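You operate a simulated robot arm through the tools that you are given. There is no shell and no other tool. Be economical: measure what you need, move in short steps, check, and stop when the job is done.

The job below is to be done with a simulated robot arm. You get a single attempt, and the scene is never put back.

JOB
Fit the reference lens that the job card names.
Fine: beam closed for the swap and open again after; the old one in its slot, the clamp screw tight. Where these are worked on the way, their far stop is far enough and under half their travel is too little: clamp screw.

It is judged by the outcome, as a careful person would: the job done as asked, and still so three seconds after it is handed in. It fails if anything else is knocked over, pushed out of place, dropped, spilled or broken.

ROBOT AND FRAMES
A 6-joint arm with a two-finger parallel gripper on a trunk, on a base that drives. Base frame: it is fixed to the floor where the robot stands at the start and does not move with it; the origin is under the middle of the robot, x ahead of it, y to its left, z up; the surface under the hand at the start is at about z = 0.76. Units: m, rad, N and s.
With the tool pointing down near the work surface it reaches from about 0.28 to 0.68 m from the robot's upright axis, wherever it stands. Its first joint turns from -2.897 to 2.897 rad. Places, roughly: beam filter knob [0.8, -0.2, 0.9]; beam shutter lever [0.8, -0.2, 1.2]; blue tip knob [0.8, -0.4, 1.1]; carriage brake [0.2, -1.7, 0.9]; carriage fine knob [0.2, -1.6, 0.9]; case screw [0, 0.6, 0.8]; clamp screw [0.8, -0.4, 1.1]; computer key [0.1, 0.4, 0.3]; interferometer [1.1, -0.1, 1.1]; interferometer mount [0.9, -0.5, 1]; invert key [0.6, 0.1, 0.8]; laser key [0.8, -0.2, 1.1]; main switch [0.8, -0.2, 1]; mask key [0.5, 0.2, 0.8]; mean key [0.6, 0.2, 0.8]; measure key [0.5, 0.1, 0.8]. Payload 4.1 kg.
Tool frame: the origin (TCP) lies between the finger pads and is the grasp point; the fingertips stand 0.023 m ahead of it; z points along the fingers, y is the line along which they close. The gripper opens to 0.094 m. The fingers are 0.038 m wide and 0.01 m thick; the gripper's body (0.054 by 0.096 m) begins 0.039 m behind the TCP.
Orientation is told as [roll, pitch, yaw] about the base's x, y, z axes, in that order, counted from this pose: with the fingers straight down and closing along the base's y, the tool's x points along the base's -x, its y along +y and its z along -z.

CONTROLS
- The arm moves only by the tool nudge_tool. Its argument "increments" is a list that holds one entry, the list of rows, each a list of 7 numbers: the shift along the tool's x, y, z in cm, then the turn, a rotation vector about the tool's x, y, z in rad, then the gripper command, from -1 (shut) to 1 (fully open), values between in proportion. In form: [[[tx, ty, tz, wx, wy, wz, grip], ...]]. A call has 1 to 10 rows; each row shifts and turns the commanded pose from where the row before left it, along the tool's axes as they then stand. Rows are played at 5 a second. More than 0.05 m and 0.15 rad between two rows, or a gripper value outside its range, and nothing of the call is played. Where a pose cannot be reached the arm comes as near as it can. A force on the tool above 90 N (or 10 N above the force at the start of the call, whichever is more), or a blocked arm, ends the call early, and 0.2 s more pass. The fingers move at their own pace (about 0.045 m/s each) and stop on an object; they squeeze with about 28 N. The grip force told is the motor's: it shows also when the fingers shut on nothing. Time passes only in rows, and 0.2 s behind the last, so rows that do not move let the fingers close. The reply holds the time, the measured pose of the TCP, the force on the tool along the base axes, the opening and the grip force, in the units named above and with some noise, with the torque about the TCP (base axes, N m) and any sound that the robot's microphone picked up.
- Cameras (640 x 400 px; columns grow to the right, rows downward): "scene" is now at [0.0226, 0.1898, 1.3067]; the picture's right is [0.25, -0.97, 0.00], its down [-0.65, -0.17, -0.74] and it looks along [0.71, 0.19, -0.68] (base axes); focal length 214 px, centre (320, 200). "wrist" rides on the gripper at [0.086, 0.016, -0.075] in the tool frame; the picture's right is [-0.18, 0.98, 0.00], its down [-0.58, -0.11, -0.81] and it looks along [-0.79, -0.15, 0.59] (tool axes); focal length 243 px, centre (320, 200).
- get_image(camera): a new picture of that camera. The clock stands still meanwhile.
- lift_body(by): slides the trunk up (or, below 0, down) by that many m; the arm and the scene camera ride with it, the base frame stays. It gives what a move gives, with no picture.
- roll_base(legs): drives the robot by 1 to 6 legs, each [ahead, turn to the left] in m and rad, along the robot's own axes; the way and the turn of a leg run together, so that a leg with both is an arc; at most 1.5 m and 3.142 rad a leg. The arm and the cameras ride along, it lands a little off, and it stops where it bumps. It gives what a move gives.
- pan_tilt(pan, tilt): turns the head with the scene camera to pan (to the left, within 2.705 rad either way) and tilt (down, from -0.506 to 1.204), counted from straight ahead of the robot. It gives what a move gives.
- probe_pixels(camera, pixels): for up to 12 pixels [column, row] of the newest picture of that camera ("zoom" is the newest enlarged one), the place [x, y, z] in the base frame of the surface seen there, good to about 0.002 m, but the place of the scene camera against the robot may be out by one fixed shift of up to 0.012 m in any direction. The clock stands still meanwhile.
- zoom(camera, box): a new picture of the part [left, top, right, bottom] of that camera's present view, enlarged. The clock stands still meanwhile.
- close_job(): hands the job in; it is judged then, once.

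Go step by step. Measure first, check grasps and placings, and put right what went wrong. The budget is 80 turns and 68 pictures, counting those below and the enlarged ones. Unless the task says otherwise, let go and move clear before handing in.

The tools are called after "Emit:" by a JSON object that holds its "fn" and its "kwargs". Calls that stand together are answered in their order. nudge_tool: Moves the arm, as the interface text tells. Its arguments: {"type":"object","properties":{"increments":{"type":"array","items":{"type":"array","items":{"type":"array","items":{"type":"number"}}}}},"required":["increments"]} The other tools are called the same way: lift_body (by) slides the trunk up or down; roll_base (legs) drives the base; pan_tilt (pan, tilt) turns the head that bears the scene camera; get_image (camera) takes a picture; probe_pixels (camera, pixels) gives the place of the surface under pixels of a picture; zoom (camera, box) takes an enlarged picture of a part of a camera's view; close_job () hands the job in.

At the start:

```text
clock: 0.0
ee_pos: [0.4283, 0.2389, 1.0005]
orientation: [0.0, 0.0, -0.001]
wrist_force: [-1.3, -0.3, -0.2]
torque: [0.0, 0.01, 0.0]
finger_gap: 0.0941
finger_force: 0.0
trunk travel left (down, up): [-0.275, 0.315]
robot x, y, heading: [0.0012, -0.0015, -0.004]
head pan, tilt: [0.255, 0.742]
```

scene: 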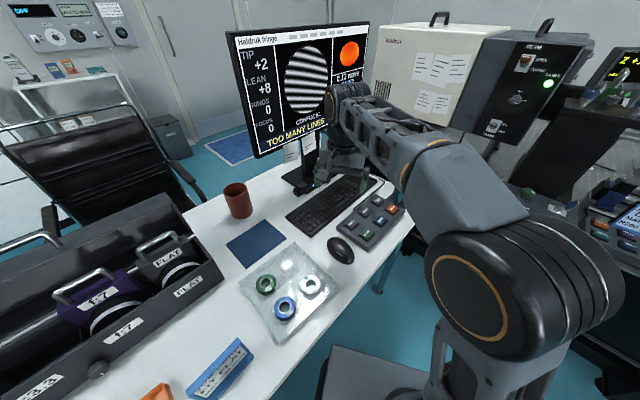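
wrist: 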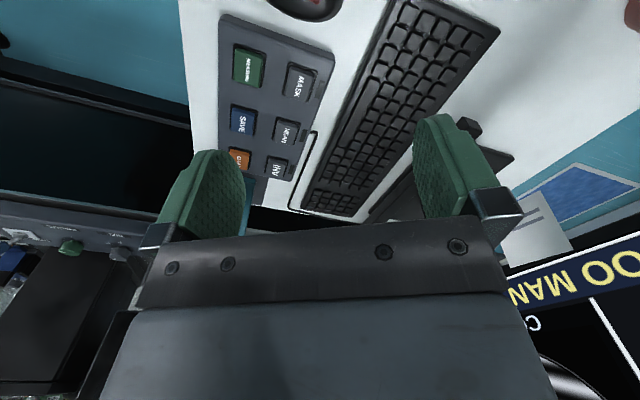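

The scene shows a lens case at left (slots labelled FLAT, 1:7, 3:3...), a control box at right, and a computer. I look around for the job card.

Emit:
{"fn": "zoom", "kwargs": {"camera": "scene", "box": [0, 180, 280, 400]}}

Emit:
{"fn": "zoom", "kwargs": {"camera": "scene", "box": [360, 0, 640, 175]}}

Emit:
{"fn": "pan_tilt", "kwargs": {"pan": -0.4, "tilt": 0.4}}

Emit:
{"fn": "get_image", "kwargs": {"camera": "scene"}}

Emit:
{"fn": "pan_tilt", "kwargs": {"pan": 1.2, "tilt": 0.9}}

Emit:
{"fn": "get_image", "kwargs": {"camera": "scene"}}

```text
1.82 times, centred on (140, 290) of scene
```

zoom: 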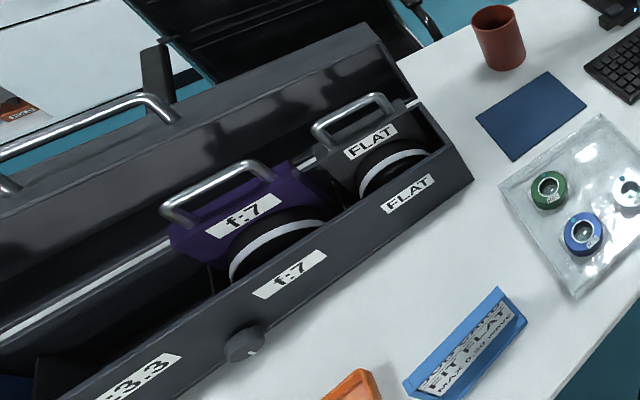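

```text
2.29 times, centred on (500, 88) of scene
```

zoom: 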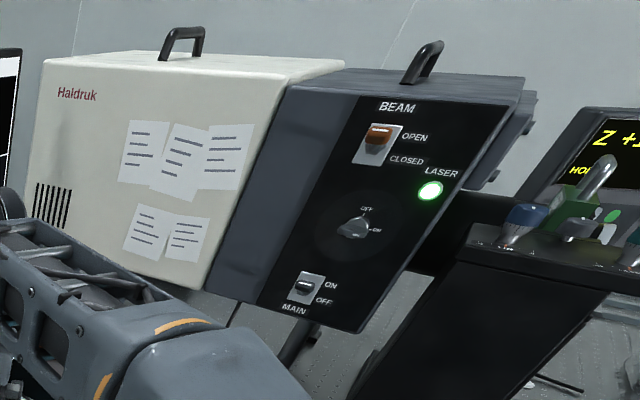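

```text
clock: 1.0
ee_pos: [0.4279, 0.2398, 0.9999]
orientation: [0.0, 0.0, 0.001]
wrist_force: [0.0, -0.5, -1.2]
torque: [-0.02, 0.01, -0.01]
finger_gap: 0.0943
finger_force: 0.2
trunk travel left (down, up): [-0.275, 0.315]
robot x, y, heading: [0.0004, -0.0013, -0.002]
head pan, tilt: [-0.4, 0.4]
```

```text
63 pictures are left
```

scene: 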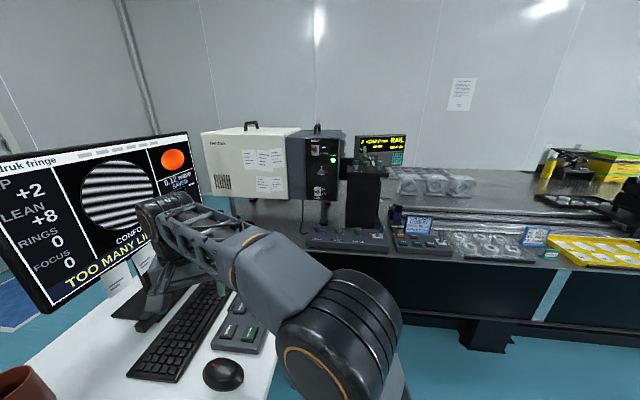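

```text
clock: 2.7
ee_pos: [0.4276, 0.2386, 1.0006]
orientation: [0.0, 0.002, 0.0]
wrist_force: [0.2, 0.0, -0.4]
torque: [0.01, -0.01, 0.01]
finger_gap: 0.0942
finger_force: 0.1
trunk travel left (down, up): [-0.275, 0.315]
robot x, y, heading: [0.0002, -0.0055, -0.001]
head pan, tilt: [1.201, 0.901]
```

```text
62 pictures are left
```

scene: 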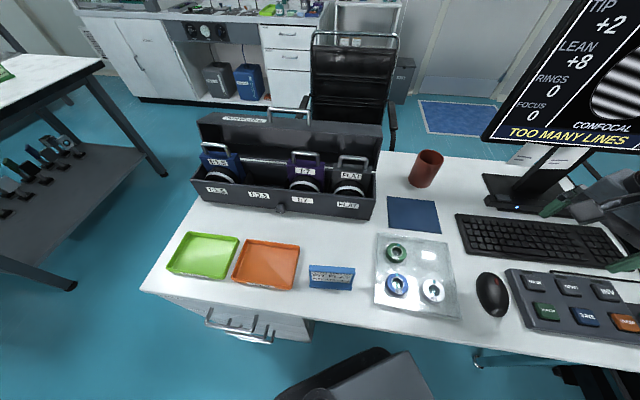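

The case stands open with four slots, the second from left empty (label f:3.3?), and the blue card at (332,278) reads "FIT FLAT...". I zoom on the card, the case and the lens mount.

Emit:
{"fn": "zoom", "kwargs": {"camera": "scene", "box": [300, 255, 364, 295]}}

Emit:
{"fn": "zoom", "kwargs": {"camera": "scene", "box": [180, 95, 400, 232]}}

Emit:
{"fn": "probe_pixels", "kwargs": {"camera": "zoom", "pixels": [[100, 147], [363, 166], [495, 187], [350, 200], [495, 205], [290, 330], [230, 290], [350, 308], [485, 320], [100, 268], [560, 130]]}}

Emit:
{"fn": "pan_tilt", "kwargs": {"pan": -0.5, "tilt": 0.35}}

Emit:
{"fn": "zoom", "kwargs": {"camera": "scene", "box": [220, 120, 460, 270]}}

```text
10.00 times, centred on (332, 275) of scene
```

zoom: 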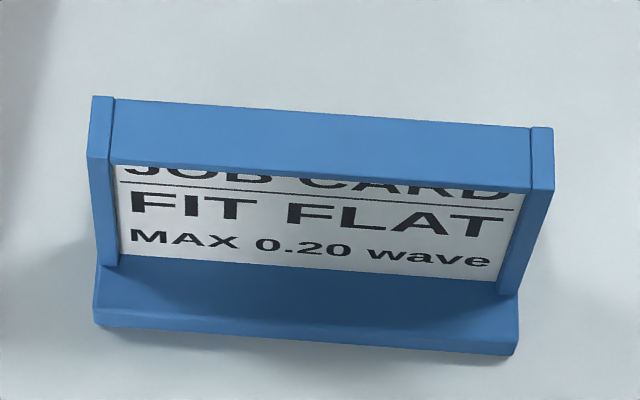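

```text
2.91 times, centred on (290, 164) of scene
```

zoom: 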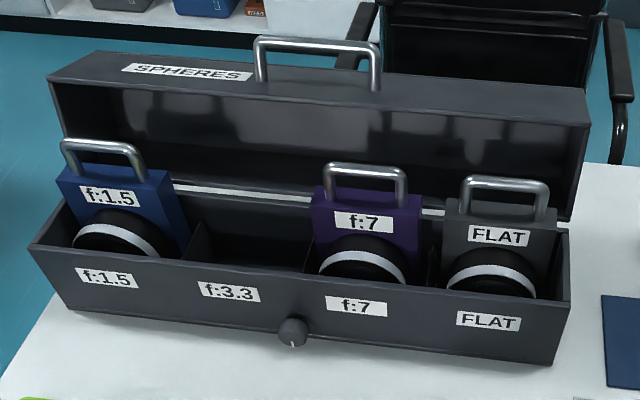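

```text
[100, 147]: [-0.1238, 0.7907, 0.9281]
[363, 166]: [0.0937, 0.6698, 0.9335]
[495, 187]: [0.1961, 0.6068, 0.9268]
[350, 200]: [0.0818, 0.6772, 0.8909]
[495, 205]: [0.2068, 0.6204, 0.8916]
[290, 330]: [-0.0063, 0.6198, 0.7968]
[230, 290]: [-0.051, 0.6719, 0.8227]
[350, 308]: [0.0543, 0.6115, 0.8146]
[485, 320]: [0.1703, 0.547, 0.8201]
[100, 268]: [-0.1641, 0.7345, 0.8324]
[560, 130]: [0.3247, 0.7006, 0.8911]
```

```text
clock: 4.4
ee_pos: [0.4284, 0.2386, 1.0]
orientation: [0.0, -0.001, 0.0]
wrist_force: [-0.2, -0.3, 0.2]
torque: [-0.01, 0.0, -0.03]
finger_gap: 0.094
finger_force: 0.0
trunk travel left (down, up): [-0.275, 0.315]
robot x, y, heading: [-0.0016, -0.0073, 0.001]
head pan, tilt: [-0.499, 0.351]
```

```text
2.67 times, centred on (340, 195) of scene
```

zoom: 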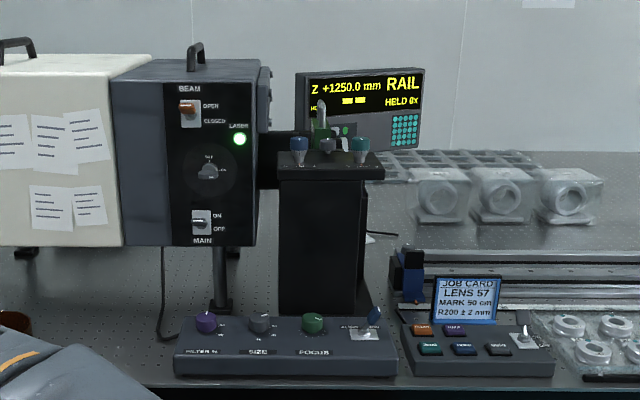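

The lab card says FIT FLAT; the mounted lens is likely f:3.3 (green, handle at (320,110) in zoom). I measure the bench and mount.

Emit:
{"fn": "probe_pixels", "kwargs": {"camera": "zoom", "pixels": [[188, 106], [192, 122], [202, 215], [200, 228], [298, 145], [360, 145], [328, 145], [322, 110], [345, 128], [320, 165], [320, 250], [370, 315]]}}

Emit:
{"fn": "zoom", "kwargs": {"camera": "scene", "box": [315, 145, 375, 182]}}

Emit:
{"fn": "pan_tilt", "kwargs": {"pan": -0.7, "tilt": 0.9}}

Emit:
{"fn": "get_image", "kwargs": {"camera": "scene"}}

Emit:
{"fn": "probe_pixels", "kwargs": {"camera": "scene", "pixels": [[20, 250], [60, 330], [100, 200], [200, 120], [320, 60], [450, 60], [580, 60], [500, 250], [100, 390], [250, 150], [400, 100], [330, 200]]}}

```text
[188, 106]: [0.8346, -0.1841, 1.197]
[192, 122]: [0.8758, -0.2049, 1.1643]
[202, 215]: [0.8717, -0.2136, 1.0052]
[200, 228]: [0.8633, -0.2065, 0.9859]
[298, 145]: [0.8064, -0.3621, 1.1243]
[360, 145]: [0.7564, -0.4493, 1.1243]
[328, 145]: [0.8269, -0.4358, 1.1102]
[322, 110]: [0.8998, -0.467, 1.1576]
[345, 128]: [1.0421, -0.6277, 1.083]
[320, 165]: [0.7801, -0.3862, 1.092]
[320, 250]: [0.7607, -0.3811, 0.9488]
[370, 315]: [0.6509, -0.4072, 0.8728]
```

```text
10.67 times, centred on (345, 164) of scene
```

zoom: 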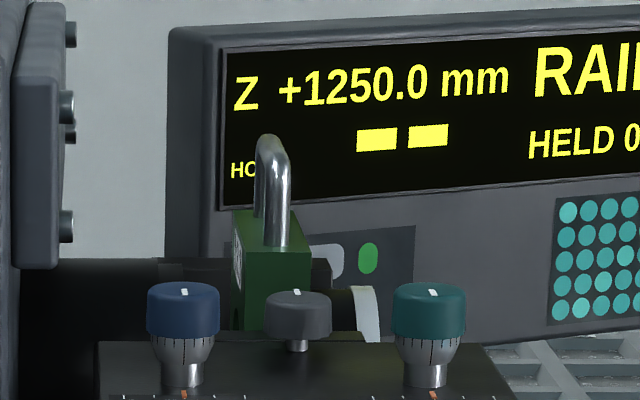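

```text
clock: 5.4
ee_pos: [0.4283, 0.2394, 0.9998]
orientation: [0.002, 0.001, -0.001]
wrist_force: [0.2, -0.1, -0.3]
torque: [-0.02, 0.01, -0.04]
finger_gap: 0.0936
finger_force: 0.0
trunk travel left (down, up): [-0.275, 0.315]
robot x, y, heading: [-0.0022, -0.0033, 0.002]
head pan, tilt: [-0.7, 0.901]
```

```text
57 pictures are left
```

scene: 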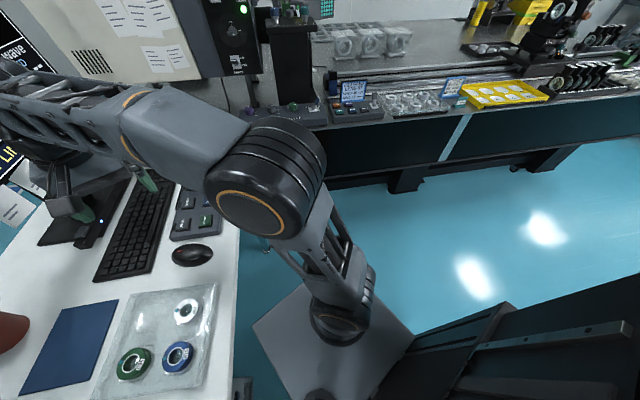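

```text
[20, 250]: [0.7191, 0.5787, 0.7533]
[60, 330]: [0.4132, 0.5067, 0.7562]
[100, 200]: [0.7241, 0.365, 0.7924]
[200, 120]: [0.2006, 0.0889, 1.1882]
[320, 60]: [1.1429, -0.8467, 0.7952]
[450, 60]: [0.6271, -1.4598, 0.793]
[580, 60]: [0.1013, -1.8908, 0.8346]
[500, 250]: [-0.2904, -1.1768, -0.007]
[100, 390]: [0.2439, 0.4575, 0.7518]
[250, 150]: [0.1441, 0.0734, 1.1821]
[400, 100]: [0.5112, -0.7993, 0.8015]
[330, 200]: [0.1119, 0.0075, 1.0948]
```

The whole lab is turned about -30°. Beam runs along about (-0.5,-0.87). I now probe table and bench edges to plan the drive.

Emit:
{"fn": "probe_pixels", "kwargs": {"camera": "scene", "pixels": [[236, 220], [233, 300], [230, 380], [420, 125], [540, 115], [420, 175], [560, 155], [330, 365], [265, 325], [405, 340], [245, 390], [480, 330]]}}

Emit:
{"fn": "pan_tilt", "kwargs": {"pan": 0.2, "tilt": 1.2}}

Emit:
{"fn": "get_image", "kwargs": {"camera": "scene"}}

Emit:
{"fn": "probe_pixels", "kwargs": {"camera": "scene", "pixels": [[60, 300], [160, 260], [260, 220], [360, 180], [320, 300], [400, 390], [250, 390], [450, 300], [500, 100], [600, 100], [420, 130], [100, 390]]}}

```text
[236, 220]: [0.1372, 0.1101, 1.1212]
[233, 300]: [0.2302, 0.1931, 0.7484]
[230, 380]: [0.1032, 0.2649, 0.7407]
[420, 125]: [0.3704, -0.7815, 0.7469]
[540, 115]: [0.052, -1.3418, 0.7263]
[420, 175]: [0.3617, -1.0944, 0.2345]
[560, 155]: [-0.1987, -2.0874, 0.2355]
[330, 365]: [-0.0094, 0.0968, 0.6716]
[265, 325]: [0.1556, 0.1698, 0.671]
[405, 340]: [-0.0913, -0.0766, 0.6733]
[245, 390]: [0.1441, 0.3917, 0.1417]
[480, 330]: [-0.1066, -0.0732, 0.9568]
```

```text
clock: 6.6
ee_pos: [0.4272, 0.2403, 1.0002]
orientation: [-0.001, 0.001, 0.0]
wrist_force: [0.0, -0.8, 0.0]
torque: [-0.02, -0.02, -0.02]
finger_gap: 0.0941
finger_force: 0.0
trunk travel left (down, up): [-0.275, 0.315]
robot x, y, heading: [-0.0014, -0.0034, -0.004]
head pan, tilt: [0.201, 1.201]
```

```text
56 pictures are left
```

scene: 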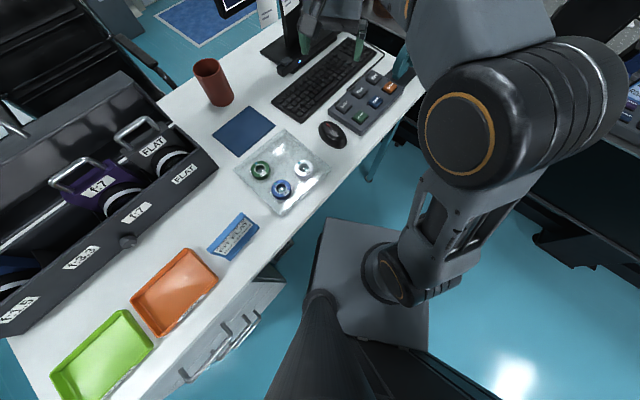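

```text
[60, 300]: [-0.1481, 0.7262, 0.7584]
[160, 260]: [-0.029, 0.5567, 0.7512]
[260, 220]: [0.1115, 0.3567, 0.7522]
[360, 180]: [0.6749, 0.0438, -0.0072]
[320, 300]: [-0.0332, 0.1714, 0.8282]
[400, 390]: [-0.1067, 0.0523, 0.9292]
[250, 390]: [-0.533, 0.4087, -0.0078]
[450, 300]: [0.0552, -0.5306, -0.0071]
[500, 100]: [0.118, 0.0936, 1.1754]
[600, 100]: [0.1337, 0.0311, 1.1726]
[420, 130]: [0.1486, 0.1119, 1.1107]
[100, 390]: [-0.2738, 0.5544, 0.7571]
```

Table edge lies at v=0.28 and bench edge at u=0.715 (u along -30°, v along +60°). I raise the trunk, turn right 30° and roll a little toward the bench.

Emit:
{"fn": "lift_body", "kwargs": {"by": 0.25}}

Emit:
{"fn": "roll_base", "kwargs": {"legs": [[0, -0.524], [0.25, 0]]}}

Emit:
{"fn": "pan_tilt", "kwargs": {"pan": 0.0, "tilt": 0.6}}

Emit:
{"fn": "get_image", "kwargs": {"camera": "scene"}}

Emit:
{"fn": "get_image", "kwargs": {"camera": "wrist"}}

```text
clock: 9.2
ee_pos: [0.4272, 0.2391, 1.2497]
orientation: [0.001, 0.0, 0.001]
wrist_force: [0.3, 0.8, 0.6]
torque: [-0.01, 0.02, -0.01]
finger_gap: 0.094
finger_force: 0.0
trunk travel left (down, up): [-0.525, 0.065]
robot x, y, heading: [-0.0007, -0.0007, 0.0]
head pan, tilt: [0.201, 1.201]
```

```text
clock: 12.5
ee_pos: [0.7143, -0.1443, 1.2489]
orientation: [0.0, -0.001, -0.532]
wrist_force: [0.4, -0.7, 0.4]
torque: [0.0, 0.01, 0.0]
finger_gap: 0.0943
finger_force: 0.0
trunk travel left (down, up): [-0.525, 0.065]
robot x, y, heading: [0.2227, -0.1331, -0.533]
head pan, tilt: [0.201, 1.201]
```

```text
clock: 13.5
ee_pos: [0.7149, -0.1445, 1.2494]
orientation: [0.0, -0.001, -0.532]
wrist_force: [0.1, 0.1, -0.2]
torque: [0.06, -0.02, 0.03]
finger_gap: 0.0941
finger_force: 0.0
trunk travel left (down, up): [-0.525, 0.065]
robot x, y, heading: [0.2214, -0.1352, -0.531]
head pan, tilt: [0.0, 0.6]
```

```text
55 pictures are left
```

scene: 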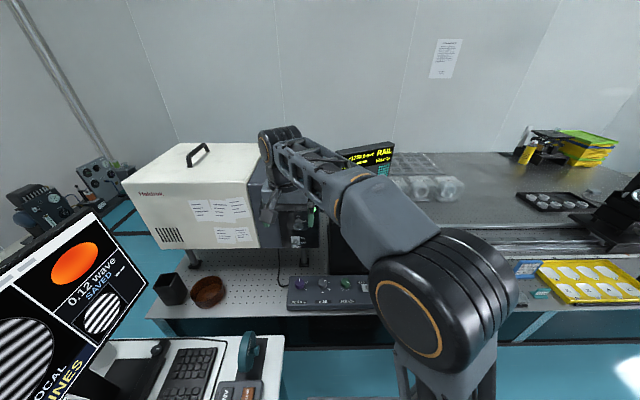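

```text
54 pictures are left
```

wrist: 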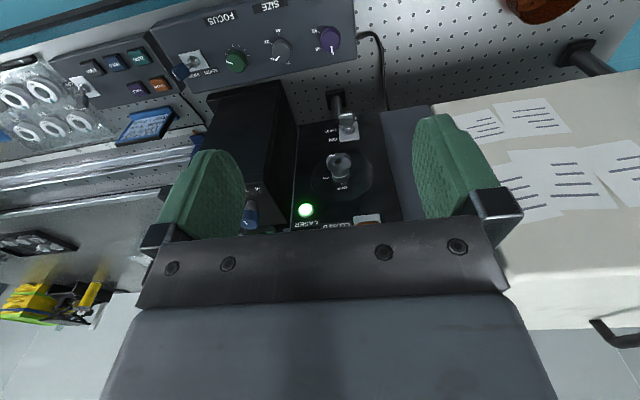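

The wrist camera sees the beam panel; the lever shows near (368,218). I zoom there and probe.

Emit:
{"fn": "zoom", "kwargs": {"camera": "wrist", "box": [230, 110, 410, 240]}}

Emit:
{"fn": "nudge_tool", "kwargs": {"increments": [[[4, 0, -4, 0, 0, 0, -1], [4, -4, -4, 0, 0, 0, -1], [3, -4, 0, 0, 0, 0, -1], [0, -4, 0, 0, 0, 0, -1], [0, -4, 0, 0, 0, 0, -1]]]}}

Emit:
{"fn": "get_image", "kwargs": {"camera": "wrist"}}

```text
3.08 times, centred on (320, 175) of wrist
```

zoom: 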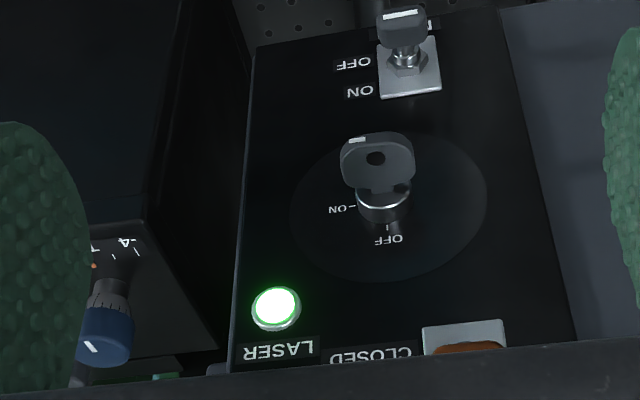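

```text
refused: row 1 steps farther than a row can; nothing moved
```

```text
52 pictures are left
```

wrist: 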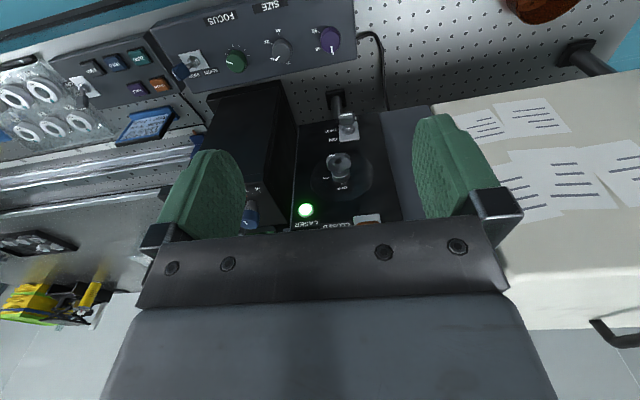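

Steps limited to 5 cm in total; I retreat and rise in smaller rows, keeping the fingers open.

Emit:
{"fn": "nudge_tool", "kwargs": {"increments": [[[3, 0, -3, 0, 0, 0, 1], [3, 0, -3, 0, 0, 0, 1], [3, -2, -2, 0, 0, 0, 1], [0, -4, -2, 0, 0, 0, 1]]]}}

Emit:
{"fn": "get_image", "kwargs": {"camera": "wrist"}}

Emit:
{"fn": "zoom", "kwargs": {"camera": "wrist", "box": [210, 90, 430, 227]}}

```text
clock: 14.5
ee_pos: [0.6049, -0.1547, 1.3494]
orientation: [0.001, -0.001, -0.533]
wrist_force: [-0.5, 0.2, -0.4]
torque: [-0.02, 0.01, 0.02]
finger_gap: 0.0939
finger_force: 0.0
trunk travel left (down, up): [-0.525, 0.065]
robot x, y, heading: [0.2228, -0.1313, -0.533]
head pan, tilt: [0.0, 0.6]
```

```text
51 pictures are left
```

wrist: 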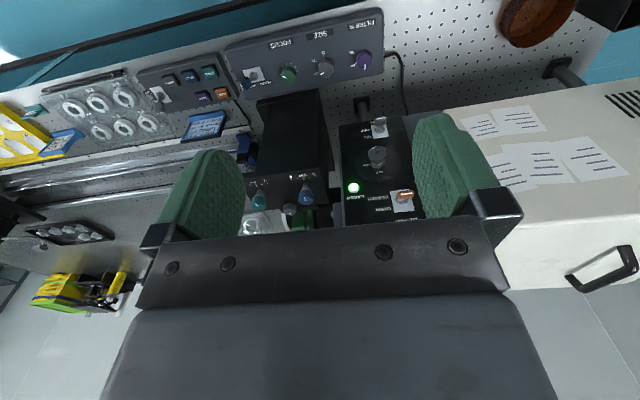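

```text
2.91 times, centred on (320, 158) of wrist
```

zoom: 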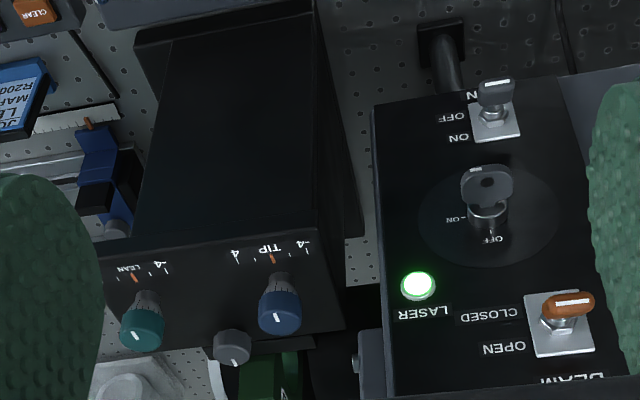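

Lever tip at zoom (567,303). Probe lever, plate, clamp screw, and lens parts.

Emit:
{"fn": "probe_pixels", "kwargs": {"camera": "zoom", "pixels": [[570, 303], [552, 310], [585, 297], [562, 322], [536, 340], [575, 345], [233, 340], [233, 352], [280, 300], [278, 320], [142, 320], [258, 375]]}}

```text
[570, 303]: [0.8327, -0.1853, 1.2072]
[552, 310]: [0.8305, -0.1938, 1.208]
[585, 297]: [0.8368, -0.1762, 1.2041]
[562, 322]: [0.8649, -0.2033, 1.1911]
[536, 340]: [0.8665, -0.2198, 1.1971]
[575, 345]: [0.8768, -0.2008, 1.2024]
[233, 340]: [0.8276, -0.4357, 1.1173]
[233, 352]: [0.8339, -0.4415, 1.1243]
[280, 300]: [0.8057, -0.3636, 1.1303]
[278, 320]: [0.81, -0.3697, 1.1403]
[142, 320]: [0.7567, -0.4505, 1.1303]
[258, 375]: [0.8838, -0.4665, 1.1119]
```

Lever tip is at u=0.814, v=0.256, z=1.207 (open, angled up); face at u≈0.86. I roll 0.18 m closer so that all bench parts come within reach.

Emit:
{"fn": "roll_base", "kwargs": {"legs": [[0.18, 0.009]]}}

Emit:
{"fn": "get_image", "kwargs": {"camera": "wrist"}}

```text
clock: 16.0
ee_pos: [0.7605, -0.2405, 1.3484]
orientation: [-0.001, -0.001, -0.527]
wrist_force: [0.2, -0.7, -0.7]
torque: [-0.04, 0.0, -0.01]
finger_gap: 0.094
finger_force: 0.0
trunk travel left (down, up): [-0.525, 0.065]
robot x, y, heading: [0.3756, -0.2201, -0.527]
head pan, tilt: [0.0, 0.6]
```

```text
49 pictures are left
```

wrist: 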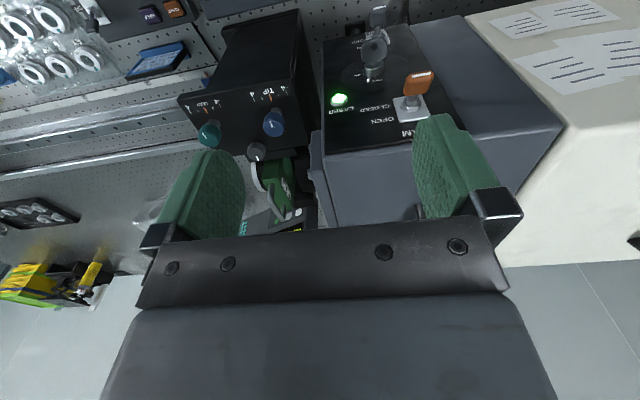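

Good view from above. I zoom on the mount and probe lens, screw and lever.

Emit:
{"fn": "zoom", "kwargs": {"camera": "wrist", "box": [170, 80, 330, 240]}}

Emit:
{"fn": "probe_pixels", "kwargs": {"camera": "wrist", "pixels": [[418, 85], [415, 75], [412, 110], [256, 150], [258, 158], [274, 168], [282, 175], [298, 213], [262, 205], [273, 122], [207, 132], [390, 170]]}}

```text
2.50 times, centred on (250, 160) of wrist
```

zoom: 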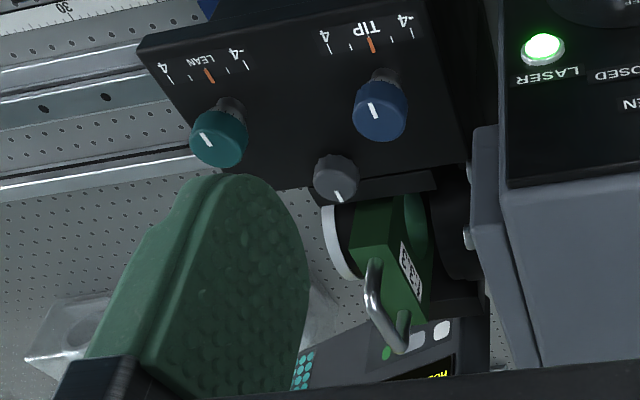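

```text
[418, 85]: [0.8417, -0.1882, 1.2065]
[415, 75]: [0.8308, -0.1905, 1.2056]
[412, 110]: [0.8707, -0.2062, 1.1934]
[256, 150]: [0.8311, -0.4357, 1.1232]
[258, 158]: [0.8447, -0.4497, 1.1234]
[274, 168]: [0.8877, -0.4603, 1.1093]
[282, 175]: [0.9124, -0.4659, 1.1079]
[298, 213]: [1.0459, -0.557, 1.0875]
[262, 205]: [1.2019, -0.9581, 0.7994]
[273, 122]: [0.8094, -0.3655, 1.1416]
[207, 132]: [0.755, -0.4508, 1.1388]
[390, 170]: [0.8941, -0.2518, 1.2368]
```

I close the fingers, move above the lever and press it down to CLOSED.

Emit:
{"fn": "nudge_tool", "kwargs": {"increments": [[[0, 4.2, 0, 0, 0, 0, -1], [-1, 4.2, 0, 0, 0, 0, -1], [-2.2, 0, 2, 0, 0, 0, -1], [0, 0, 4, 0, 0, 0, -1], [0, 0, 3.5, 0, 0, 0, -1], [0, 0, 1.5, 0, 0, 0, -1], [0, 0, 1.5, 0, 0, 0, -1], [0, 0, 1.5, 0, 0, 0, -1], [0, 0, 1.0, 0, 0, 0, -1]]]}}

Emit:
{"fn": "nudge_tool", "kwargs": {"increments": [[[0, 0, -4, 0, 0, 0, -1], [0, 0, -4, 0, 0, 0, -1], [3, 0, -4, 0, 0, 0, -1], [0, -4, -3, 0, 0, 0, 1], [0, -4.4, 0, 0, 0, 0, 1]]]}}

Emit:
{"fn": "zoom", "kwargs": {"camera": "wrist", "box": [170, 40, 470, 240]}}

```text
clock: 18.0
ee_pos: [0.8296, -0.1843, 1.2016]
orientation: [0.005, -0.006, -0.525]
wrist_force: [-1.6, 0.7, 21.8]
torque: [-0.16, -0.3, -0.01]
finger_gap: 0.0
finger_force: 28.1
trunk travel left (down, up): [-0.525, 0.065]
robot x, y, heading: [0.3753, -0.22, -0.526]
head pan, tilt: [0.0, 0.6]
```

```text
clock: 19.2
ee_pos: [0.7613, -0.2397, 1.3489]
orientation: [0.002, 0.0, -0.525]
wrist_force: [0.0, -0.8, -0.7]
torque: [0.0, 0.03, 0.0]
finger_gap: 0.0507
finger_force: 0.0
trunk travel left (down, up): [-0.525, 0.065]
robot x, y, heading: [0.3725, -0.226, -0.523]
head pan, tilt: [0.0, 0.6]
```

```text
2.00 times, centred on (320, 140) of wrist
```

zoom: 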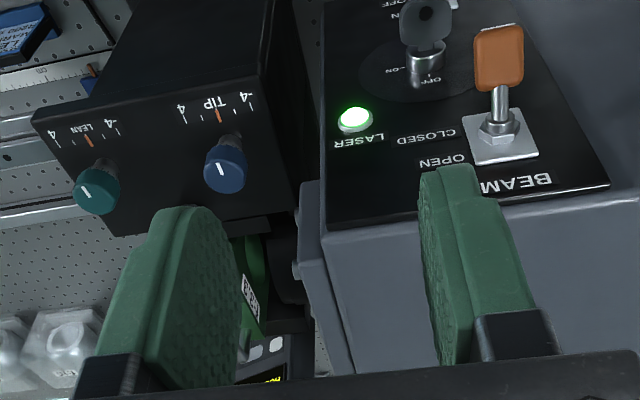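

The lever now points to CLOSED (tip at zoom (500,55)). Now I move over to face the mount squarely.

Emit:
{"fn": "nudge_tool", "kwargs": {"increments": [[[0, -4.5, 0, 0, 0, 0, 1], [0, -4.5, 0, 0, 0, 0, 1], [2, -4, 0, 0, 0, 0, 1], [2, 0, -2, 0, 0, 0, 1]]]}}

Emit:
{"fn": "zoom", "kwargs": {"camera": "wrist", "box": [240, 90, 416, 230]}}

Emit:
{"fn": "get_image", "kwargs": {"camera": "wrist"}}

```text
clock: 20.2
ee_pos: [0.663, -0.3342, 1.37]
orientation: [0.0, -0.001, -0.525]
wrist_force: [-0.6, 0.4, 0.6]
torque: [0.06, -0.01, -0.01]
finger_gap: 0.094
finger_force: 0.0
trunk travel left (down, up): [-0.525, 0.065]
robot x, y, heading: [0.375, -0.2232, -0.526]
head pan, tilt: [0.0, 0.6]
```

```text
2.86 times, centred on (328, 160) of wrist
```

zoom: 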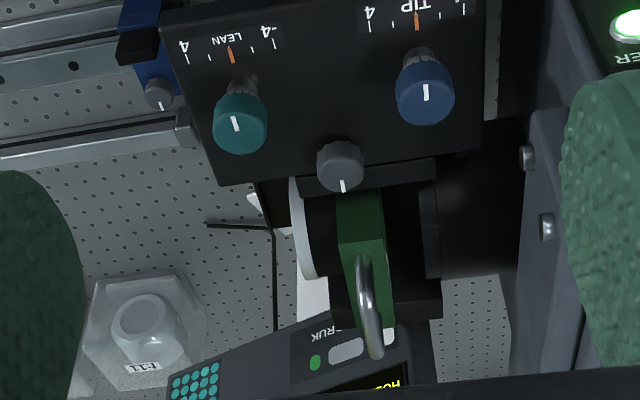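

```text
45 pictures are left
```

wrist: 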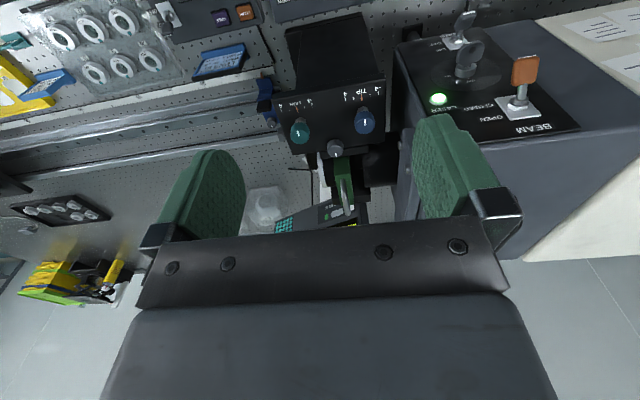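

Clear view of the mount: clamp cap at zoom (340,163), green lens with handle (370,300). Probing these.

Emit:
{"fn": "probe_pixels", "kwargs": {"camera": "zoom", "pixels": [[340, 155], [320, 160], [361, 160], [341, 172], [342, 186], [345, 145], [361, 262], [367, 300], [375, 350], [350, 230], [372, 230], [355, 200]]}}

Emit:
{"fn": "probe_pixels", "kwargs": {"camera": "wrist", "pixels": [[524, 70], [363, 155], [342, 165], [376, 165]]}}

```text
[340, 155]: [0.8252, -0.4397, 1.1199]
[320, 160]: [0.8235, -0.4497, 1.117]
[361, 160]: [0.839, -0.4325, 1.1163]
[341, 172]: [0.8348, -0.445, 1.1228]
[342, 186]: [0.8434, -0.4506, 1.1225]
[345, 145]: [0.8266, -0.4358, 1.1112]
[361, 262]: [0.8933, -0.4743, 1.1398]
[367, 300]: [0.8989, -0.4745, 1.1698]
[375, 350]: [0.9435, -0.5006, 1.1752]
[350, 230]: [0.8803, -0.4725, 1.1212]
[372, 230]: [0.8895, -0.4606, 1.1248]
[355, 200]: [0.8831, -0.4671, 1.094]
```

```text
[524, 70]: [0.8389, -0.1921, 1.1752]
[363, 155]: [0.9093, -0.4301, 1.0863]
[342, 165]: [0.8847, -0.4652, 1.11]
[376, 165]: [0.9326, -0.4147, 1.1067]
```

Beam lever confirmed closed (tip z 1.175). Clamp cap centre ≈ u 0.946, v 0.034, top z 1.123. I move above it and pre-turn clockwise, half-opened.

Emit:
{"fn": "nudge_tool", "kwargs": {"increments": [[[-4.1, -0.2, 0, 0, 0, 0, 0.1], [-4.1, -0.2, 0, 0, 0, 0, 0.1], [-4.1, -0.2, 0, 0, 0, 0, 0.1], [-4.1, -0.2, 0, 0, 0, 0, 0.1], [-4.1, 0, 0, 0, 0, 0, 0.1], [0, 0, 4.5, 0, 0, 0, 0.1], [0, 0, 4.5, 0, 0, 0, 0.1], [0, 0, 4.5, 0, 0, 0, 0.1], [0, 0, 3, 0, 0, 0, 0.1], [0, 0, 0, 0, 0, 0, 0.1]]]}}

Emit:
{"fn": "get_image", "kwargs": {"camera": "wrist"}}

```text
clock: 22.4
ee_pos: [0.8359, -0.442, 1.2023]
orientation: [-0.001, -0.001, -0.525]
wrist_force: [-0.7, -0.5, -0.5]
torque: [-0.03, 0.01, -0.01]
finger_gap: 0.0516
finger_force: 0.0
trunk travel left (down, up): [-0.525, 0.065]
robot x, y, heading: [0.3766, -0.2217, -0.526]
head pan, tilt: [0.0, 0.6]
```

```text
44 pictures are left
```

wrist: 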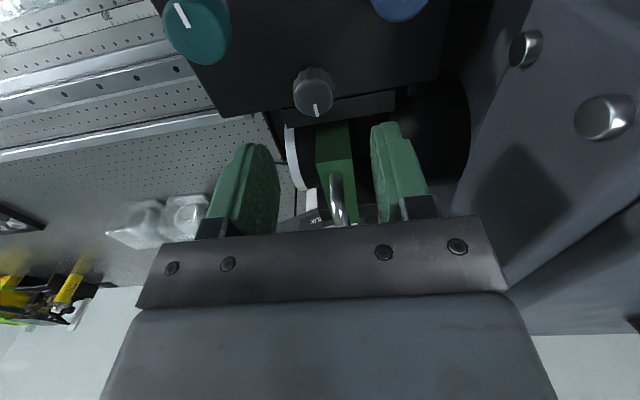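

Cap is seen close up at (315,92); refine its centre.

Emit:
{"fn": "probe_pixels", "kwargs": {"camera": "wrist", "pixels": [[315, 88], [298, 98], [332, 98], [317, 113], [313, 80], [296, 86], [334, 84]]}}

```text
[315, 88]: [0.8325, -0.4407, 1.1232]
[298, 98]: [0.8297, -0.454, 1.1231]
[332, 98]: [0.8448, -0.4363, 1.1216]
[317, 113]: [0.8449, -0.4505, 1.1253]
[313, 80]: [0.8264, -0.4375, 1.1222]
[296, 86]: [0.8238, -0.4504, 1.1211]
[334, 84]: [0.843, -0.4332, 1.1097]
```

Centre u 0.9456, v 0.033; TCP within 2 mm. I pre-turn +0.75, descend and close on the cap.

Emit:
{"fn": "nudge_tool", "kwargs": {"increments": [[[0, -0.2, 2, 0, 0, 0.15, 0.1], [0, 0, 2, 0, 0, 0.15, 0.1], [0, 0, 1.5, 0, 0, 0.15, 0.1], [0, 0, 1, 0, 0, 0.15, 0.1], [0, 0, 1.2, 0, 0, 0.15, 0.1], [0, 0, 0, 0, 0, 0, -1], [0, 0, 0, 0, 0, 0, -1], [0, 0, 0, 0, 0, 0, -1]]]}}

Emit:
{"fn": "nudge_tool", "kwargs": {"increments": [[[0, 0, 0, 0, 0, -0.15, -1], [0, 0, 0, 0, 0, -0.15, -1], [0, 0, 0, 0, 0, -0.15, -1], [0, 0, 0, 0, 0, -0.15, -1], [0, 0, 0, 0, 0, -0.15, -1], [0, 0, 0, 0, 0, -0.15, -1], [0, 0, 0, 0, 0, -0.15, -1], [0, 0, 0, 0, 0, -0.15, -1], [0, 0, 0, 0, 0, -0.15, -1], [0, 0, 0, 0, 0, -0.15, -1]]]}}

Emit:
{"fn": "get_image", "kwargs": {"camera": "wrist"}}

```text
clock: 24.2
ee_pos: [0.8369, -0.4419, 1.1274]
orientation: [0.001, 0.0, -1.272]
wrist_force: [7.0, 0.5, -0.5]
torque: [-0.24, -0.25, -0.11]
finger_gap: 0.029
finger_force: 45.2
trunk travel left (down, up): [-0.525, 0.065]
robot x, y, heading: [0.3762, -0.2236, -0.522]
head pan, tilt: [0.0, 0.6]
```

```text
clock: 26.4
ee_pos: [0.8325, -0.4479, 1.1273]
orientation: [0.0, -0.003, 0.226]
wrist_force: [-5.1, -24.3, 0.3]
torque: [0.12, 0.11, -0.71]
finger_gap: 0.0284
finger_force: 44.9
trunk travel left (down, up): [-0.525, 0.065]
robot x, y, heading: [0.3769, -0.2228, -0.525]
head pan, tilt: [0.0, 0.6]
```

```text
43 pictures are left
```

wrist: 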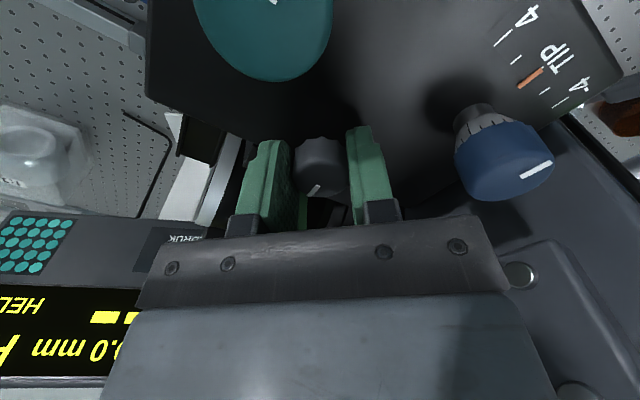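

Torque of -0.71 N m suggests resistance. I release and turn back, lifting to look at the mark.

Emit:
{"fn": "nudge_tool", "kwargs": {"increments": [[[0, 0, 0, 0, 0, 0, 0.1], [0, 0, 0, 0, 0, 0, 0.1], [0, 0, -2, 0, 0, 0.15, 0.1], [0, 0, -2, 0, 0, 0.15, 0.1], [0, 0, -2, 0, 0, 0.15, 0.1], [0, 0, -1.7, 0, 0, 0.15, 0.1], [0, 0, 0, 0, 0, 0.15, 0.1]]]}}

Emit:
{"fn": "zoom", "kwargs": {"camera": "wrist", "box": [220, 30, 412, 150]}}

```text
clock: 28.0
ee_pos: [0.8356, -0.4455, 1.2044]
orientation: [0.0, 0.0, -0.527]
wrist_force: [0.0, 0.2, 0.4]
torque: [-0.01, 0.05, 0.0]
finger_gap: 0.0515
finger_force: 0.0
trunk travel left (down, up): [-0.525, 0.065]
robot x, y, heading: [0.3793, -0.2243, -0.523]
head pan, tilt: [0.0, 0.6]
```

```text
3.33 times, centred on (316, 90) of wrist
```

zoom: 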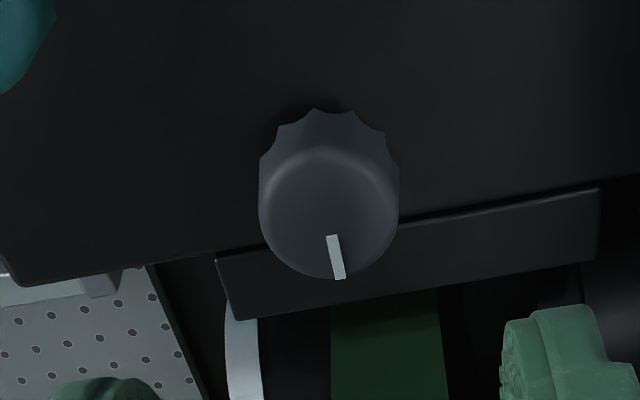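

The mark did not move (still toward +u), so that way is either the stop or it slipped. I try the other direction, starting from -0.75.

Emit:
{"fn": "nudge_tool", "kwargs": {"increments": [[[0, 0.2, 2, 0, 0, -0.15, 0.1], [0, 0, 2, 0, 0, -0.15, 0.1], [0, 0, 1.5, 0, 0, -0.15, 0.1], [0, 0, 1, 0, 0, -0.15, 0.1], [0, 0, 1.4, 0, 0, -0.15, 0.1], [0, 0, 0, 0, 0, 0, -1], [0, 0, 0, 0, 0, 0, -1], [0, 0, 0, 0, 0, 0, -1]]]}}

Emit:
{"fn": "nudge_tool", "kwargs": {"increments": [[[0, 0, 0, 0, 0, 0.15, -1], [0, 0, 0, 0, 0, 0.15, -1], [0, 0, 0, 0, 0, 0.15, -1], [0, 0, 0, 0, 0, 0.15, -1]]]}}

Emit:
{"fn": "zoom", "kwargs": {"camera": "wrist", "box": [220, 80, 412, 200]}}

```text
clock: 29.8
ee_pos: [0.8363, -0.448, 1.1246]
orientation: [-0.002, -0.002, 0.226]
wrist_force: [3.4, -15.1, 0.6]
torque: [-0.16, -0.43, -0.02]
finger_gap: 0.0288
finger_force: 45.0
trunk travel left (down, up): [-0.525, 0.065]
robot x, y, heading: [0.3756, -0.2243, -0.527]
head pan, tilt: [0.0, 0.6]
```

```text
clock: 30.8
ee_pos: [0.8368, -0.4485, 1.1226]
orientation: [0.0, -0.001, -0.377]
wrist_force: [14.4, -26.1, 1.6]
torque: [-0.73, 0.14, -0.03]
finger_gap: 0.0284
finger_force: 45.4
trunk travel left (down, up): [-0.525, 0.065]
robot x, y, heading: [0.3787, -0.2219, -0.523]
head pan, tilt: [0.0, 0.6]
```

```text
3.33 times, centred on (316, 140) of wrist
```

zoom: 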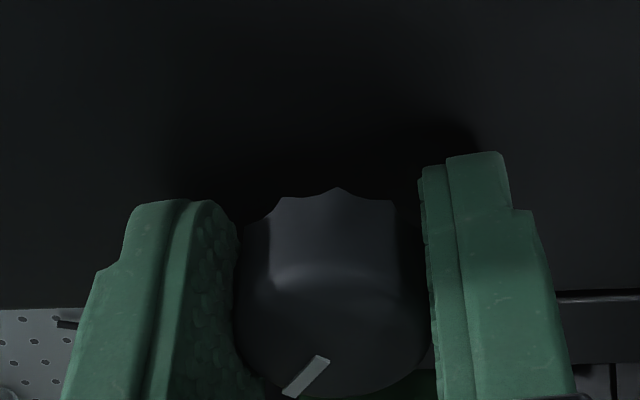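

Clockwise it turns freely (mark now lower left, no torque). I continue to +0.75 and see.

Emit:
{"fn": "nudge_tool", "kwargs": {"increments": [[[0, 0, 0, 0, 0, 0.15, -1], [0, 0, 0, 0, 0, 0.15, -1], [0, 0, 0, 0, 0, 0.15, -1], [0, 0, 0, 0, 0, 0.15, -1], [0, 0, 0, 0, 0, 0.15, -1], [0, 0, 0, 0, 0, 0.15, -1]]]}}

Emit:
{"fn": "nudge_tool", "kwargs": {"increments": [[[0, 0, 0, 0, 0, 0, 0.1], [0, 0, 0, 0, 0, 0, 0.1], [0, 0, -2, 0, 0, -0.15, 0.1], [0, 0, -2, 0, 0, -0.15, 0.1], [0, 0, -2, 0, 0, -0.15, 0.1], [0, 0, -1.7, 0, 0, -0.15, 0.1], [0, 0, 0, 0, 0, -0.15, 0.1]]]}}

Emit:
{"fn": "zoom", "kwargs": {"camera": "wrist", "box": [220, 30, 412, 150]}}

Emit:
{"fn": "probe_pixels", "kwargs": {"camera": "zoom", "pixels": [[325, 200], [280, 220], [370, 220], [325, 265], [325, 160]]}}

```text
clock: 32.2
ee_pos: [0.8374, -0.4451, 1.1236]
orientation: [0.0, 0.002, -1.276]
wrist_force: [14.8, -23.3, 6.2]
torque: [-0.13, -0.13, 0.04]
finger_gap: 0.0284
finger_force: 44.6
trunk travel left (down, up): [-0.525, 0.065]
robot x, y, heading: [0.3757, -0.2239, -0.529]
head pan, tilt: [0.0, 0.6]
```

```text
clock: 33.8
ee_pos: [0.8333, -0.4447, 1.2009]
orientation: [0.0, -0.001, -0.524]
wrist_force: [0.2, -0.4, 0.6]
torque: [0.03, 0.0, -0.01]
finger_gap: 0.0517
finger_force: 0.0
trunk travel left (down, up): [-0.525, 0.065]
robot x, y, heading: [0.3763, -0.2266, -0.528]
head pan, tilt: [0.0, 0.6]
```

```text
3.33 times, centred on (316, 90) of wrist
```

zoom: 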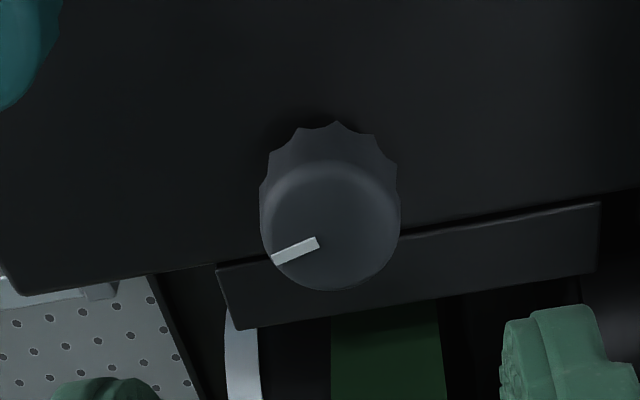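

```text
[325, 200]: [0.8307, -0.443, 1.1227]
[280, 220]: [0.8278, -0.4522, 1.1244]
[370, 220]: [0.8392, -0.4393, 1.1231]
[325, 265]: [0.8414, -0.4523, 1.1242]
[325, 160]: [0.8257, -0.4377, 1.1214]
```

It turned about 75° clockwise with no stop. I take another grip and go on clockwise to find the far stop.

Emit:
{"fn": "nudge_tool", "kwargs": {"increments": [[[0, 0.2, 2, 0, 0, -0.15, 0.1], [0, 0, 2, 0, 0, -0.15, 0.1], [0, 0, 1.5, 0, 0, -0.15, 0.1], [0, 0, 1, 0, 0, -0.15, 0.1], [0, 0, 1.2, 0, 0, -0.15, 0.1], [0, 0, 0, 0, 0, 0, -1], [0, 0, 0, 0, 0, 0, -1], [0, 0, 0, 0, 0, 0, -1]]]}}

Emit:
{"fn": "nudge_tool", "kwargs": {"increments": [[[0, 0, 0, 0, 0, 0.15, -1], [0, 0, 0, 0, 0, 0.15, -1], [0, 0, 0, 0, 0, 0.15, -1], [0, 0, 0, 0, 0, 0.15, -1], [0, 0, 0, 0, 0, 0.15, -1], [0, 0, 0, 0, 0, 0.15, -1], [0, 0, 0, 0, 0, 0.15, -1], [0, 0, 0, 0, 0, 0.15, -1], [0, 0, 0, 0, 0, 0.15, -1], [0, 0, 0, 0, 0, 0.15, -1]]]}}

Emit:
{"fn": "nudge_tool", "kwargs": {"increments": [[[0, 0, 0, 0, 0, 0, 0.1], [0, 0, 0, 0, 0, 0, 0.1], [0, 0, -2, 0, 0, -0.15, 0.1], [0, 0, -2, 0, 0, -0.15, 0.1], [0, 0, -2, 0, 0, -0.15, 0.1], [0, 0, -1.7, 0, 0, -0.15, 0.1], [0, 0, 0, 0, 0, -0.15, 0.1]]]}}

Emit:
{"fn": "zoom", "kwargs": {"camera": "wrist", "box": [220, 30, 412, 150]}}

```text
clock: 35.6
ee_pos: [0.8361, -0.4484, 1.1254]
orientation: [-0.002, -0.001, 0.224]
wrist_force: [0.4, -32.2, 1.7]
torque: [-0.46, -0.34, -0.01]
finger_gap: 0.0285
finger_force: 44.6
trunk travel left (down, up): [-0.525, 0.065]
robot x, y, heading: [0.3769, -0.2232, -0.539]
head pan, tilt: [0.0, 0.6]
```

```text
clock: 37.8
ee_pos: [0.836, -0.4471, 1.124]
orientation: [0.0, 0.001, -1.275]
wrist_force: [7.9, -38.1, 5.5]
torque: [-0.3, 0.07, -0.01]
finger_gap: 0.0282
finger_force: 44.9
trunk travel left (down, up): [-0.525, 0.065]
robot x, y, heading: [0.3769, -0.2233, -0.524]
head pan, tilt: [0.0, 0.6]
```

```text
clock: 39.4
ee_pos: [0.8361, -0.4411, 1.2011]
orientation: [0.0, 0.001, -0.523]
wrist_force: [0.2, -1.2, 0.3]
torque: [0.01, -0.02, 0.02]
finger_gap: 0.0517
finger_force: 0.2
trunk travel left (down, up): [-0.525, 0.065]
robot x, y, heading: [0.376, -0.2272, -0.525]
head pan, tilt: [0.0, 0.6]
```

```text
3.33 times, centred on (316, 90) of wrist
```

zoom: 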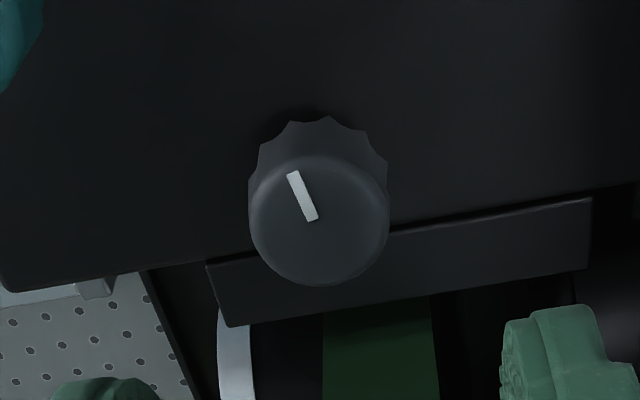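

Now ~160° clockwise, still free. Another turn.

Emit:
{"fn": "nudge_tool", "kwargs": {"increments": [[[0, 0, 2, 0, 0, -0.15, 0.1], [0, 0, 2, 0, 0, -0.15, 0.1], [0, 0, 1.5, 0, 0, -0.15, 0.1], [0, 0, 1, 0, 0, -0.15, 0.1], [0, 0, 1.2, 0, 0, -0.15, 0.1], [0, 0, 0, 0, 0, 0, -1], [0, 0, 0, 0, 0, 0, -1], [0, 0, 0, 0, 0, 0, -1]]]}}

Emit:
{"fn": "nudge_tool", "kwargs": {"increments": [[[0, 0, 0, 0, 0, 0.15, -1], [0, 0, 0, 0, 0, 0.15, -1], [0, 0, 0, 0, 0, 0.15, -1], [0, 0, 0, 0, 0, 0.15, -1], [0, 0, 0, 0, 0, 0.15, -1], [0, 0, 0, 0, 0, 0.15, -1], [0, 0, 0, 0, 0, 0.15, -1], [0, 0, 0, 0, 0, 0.15, -1], [0, 0, 0, 0, 0, 0.15, -1], [0, 0, 0, 0, 0, 0.15, -1]]]}}

Emit:
{"fn": "nudge_tool", "kwargs": {"increments": [[[0, 0, 0, 0, 0, 0, 0.1], [0, 0, 0, 0, 0, 0, 0.1], [0, 0, -2, 0, 0, -0.15, 0.1], [0, 0, -2, 0, 0, -0.15, 0.1], [0, 0, -2, 0, 0, -0.15, 0.1], [0, 0, -1.7, 0, 0, -0.15, 0.1], [0, 0, 0, 0, 0, -0.15, 0.1]]]}}

Emit:
{"fn": "zoom", "kwargs": {"camera": "wrist", "box": [220, 30, 412, 150]}}

```text
clock: 41.2
ee_pos: [0.8379, -0.4485, 1.1236]
orientation: [0.0, -0.002, 0.226]
wrist_force: [6.2, -35.3, 2.7]
torque: [-0.52, 0.01, 0.0]
finger_gap: 0.0284
finger_force: 44.9
trunk travel left (down, up): [-0.525, 0.065]
robot x, y, heading: [0.3755, -0.2269, -0.531]
head pan, tilt: [0.0, 0.6]
```

```text
clock: 43.4
ee_pos: [0.8349, -0.4429, 1.1251]
orientation: [-0.002, 0.006, -1.277]
wrist_force: [-11.3, -2.7, -18.6]
torque: [0.51, -0.3, 0.5]
finger_gap: 0.0291
finger_force: 45.3
trunk travel left (down, up): [-0.525, 0.065]
robot x, y, heading: [0.3764, -0.2255, -0.524]
head pan, tilt: [0.0, 0.6]
```

```text
clock: 45.0
ee_pos: [0.8345, -0.4429, 1.2014]
orientation: [0.002, -0.001, -0.523]
wrist_force: [-0.1, 0.7, 0.0]
torque: [-0.02, 0.01, 0.03]
finger_gap: 0.0518
finger_force: 0.0
trunk travel left (down, up): [-0.525, 0.065]
robot x, y, heading: [0.3772, -0.2245, -0.524]
head pan, tilt: [0.0, 0.6]
```

```text
3.33 times, centred on (316, 90) of wrist
```

zoom: 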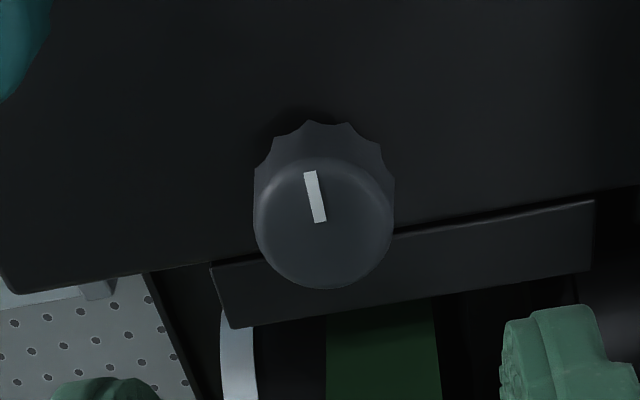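

Stopped now at ~180° with 0.5 N m: the travel is about half a turn, and it is at the far stop. I go over the lens handle (u 1.04, v 0.038) and look.

Emit:
{"fn": "nudge_tool", "kwargs": {"increments": [[[0, 0, -3, 0, 0, 0, 0.2], [0, 0.2, -3, 0, 0, 0, 0.2], [-4, 0.2, 0, 0, 0, 0, 0.2], [-3.6, 0, 0, 0, 0, 0, 0.2], [-2, 0, 0, 0, 0, 0, 0.2], [0, 0, 3, 0, 0, 0, 0.2], [0, 0, 0, 0, 0, 0, 0.2]]]}}

Emit:
{"fn": "get_image", "kwargs": {"camera": "wrist"}}

```text
clock: 46.6
ee_pos: [0.9194, -0.4847, 1.231]
orientation: [0.0, 0.001, -0.523]
wrist_force: [0.1, -0.1, -0.2]
torque: [-0.01, -0.01, 0.01]
finger_gap: 0.0564
finger_force: 0.2
trunk travel left (down, up): [-0.525, 0.065]
robot x, y, heading: [0.3718, -0.2262, -0.525]
head pan, tilt: [0.0, 0.6]
```

```text
37 pictures are left
```

wrist: 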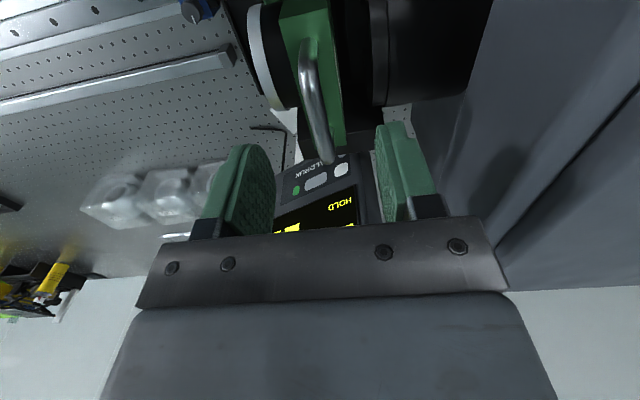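

Handle in view, bar from (302,60) to (325,158). Probe it.

Emit:
{"fn": "probe_pixels", "kwargs": {"camera": "wrist", "pixels": [[304, 65], [308, 85], [314, 110], [320, 135], [325, 155], [302, 45], [318, 60], [296, 100], [335, 100], [330, 20], [340, 140]]}}

```text
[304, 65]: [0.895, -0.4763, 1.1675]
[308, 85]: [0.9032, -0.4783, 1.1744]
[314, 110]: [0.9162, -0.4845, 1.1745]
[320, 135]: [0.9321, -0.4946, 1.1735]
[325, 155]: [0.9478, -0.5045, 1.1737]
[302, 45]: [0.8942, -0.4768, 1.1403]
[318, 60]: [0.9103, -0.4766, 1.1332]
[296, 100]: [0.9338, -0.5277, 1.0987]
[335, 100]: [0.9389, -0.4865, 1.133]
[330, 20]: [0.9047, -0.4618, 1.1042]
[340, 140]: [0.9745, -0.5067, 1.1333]
```

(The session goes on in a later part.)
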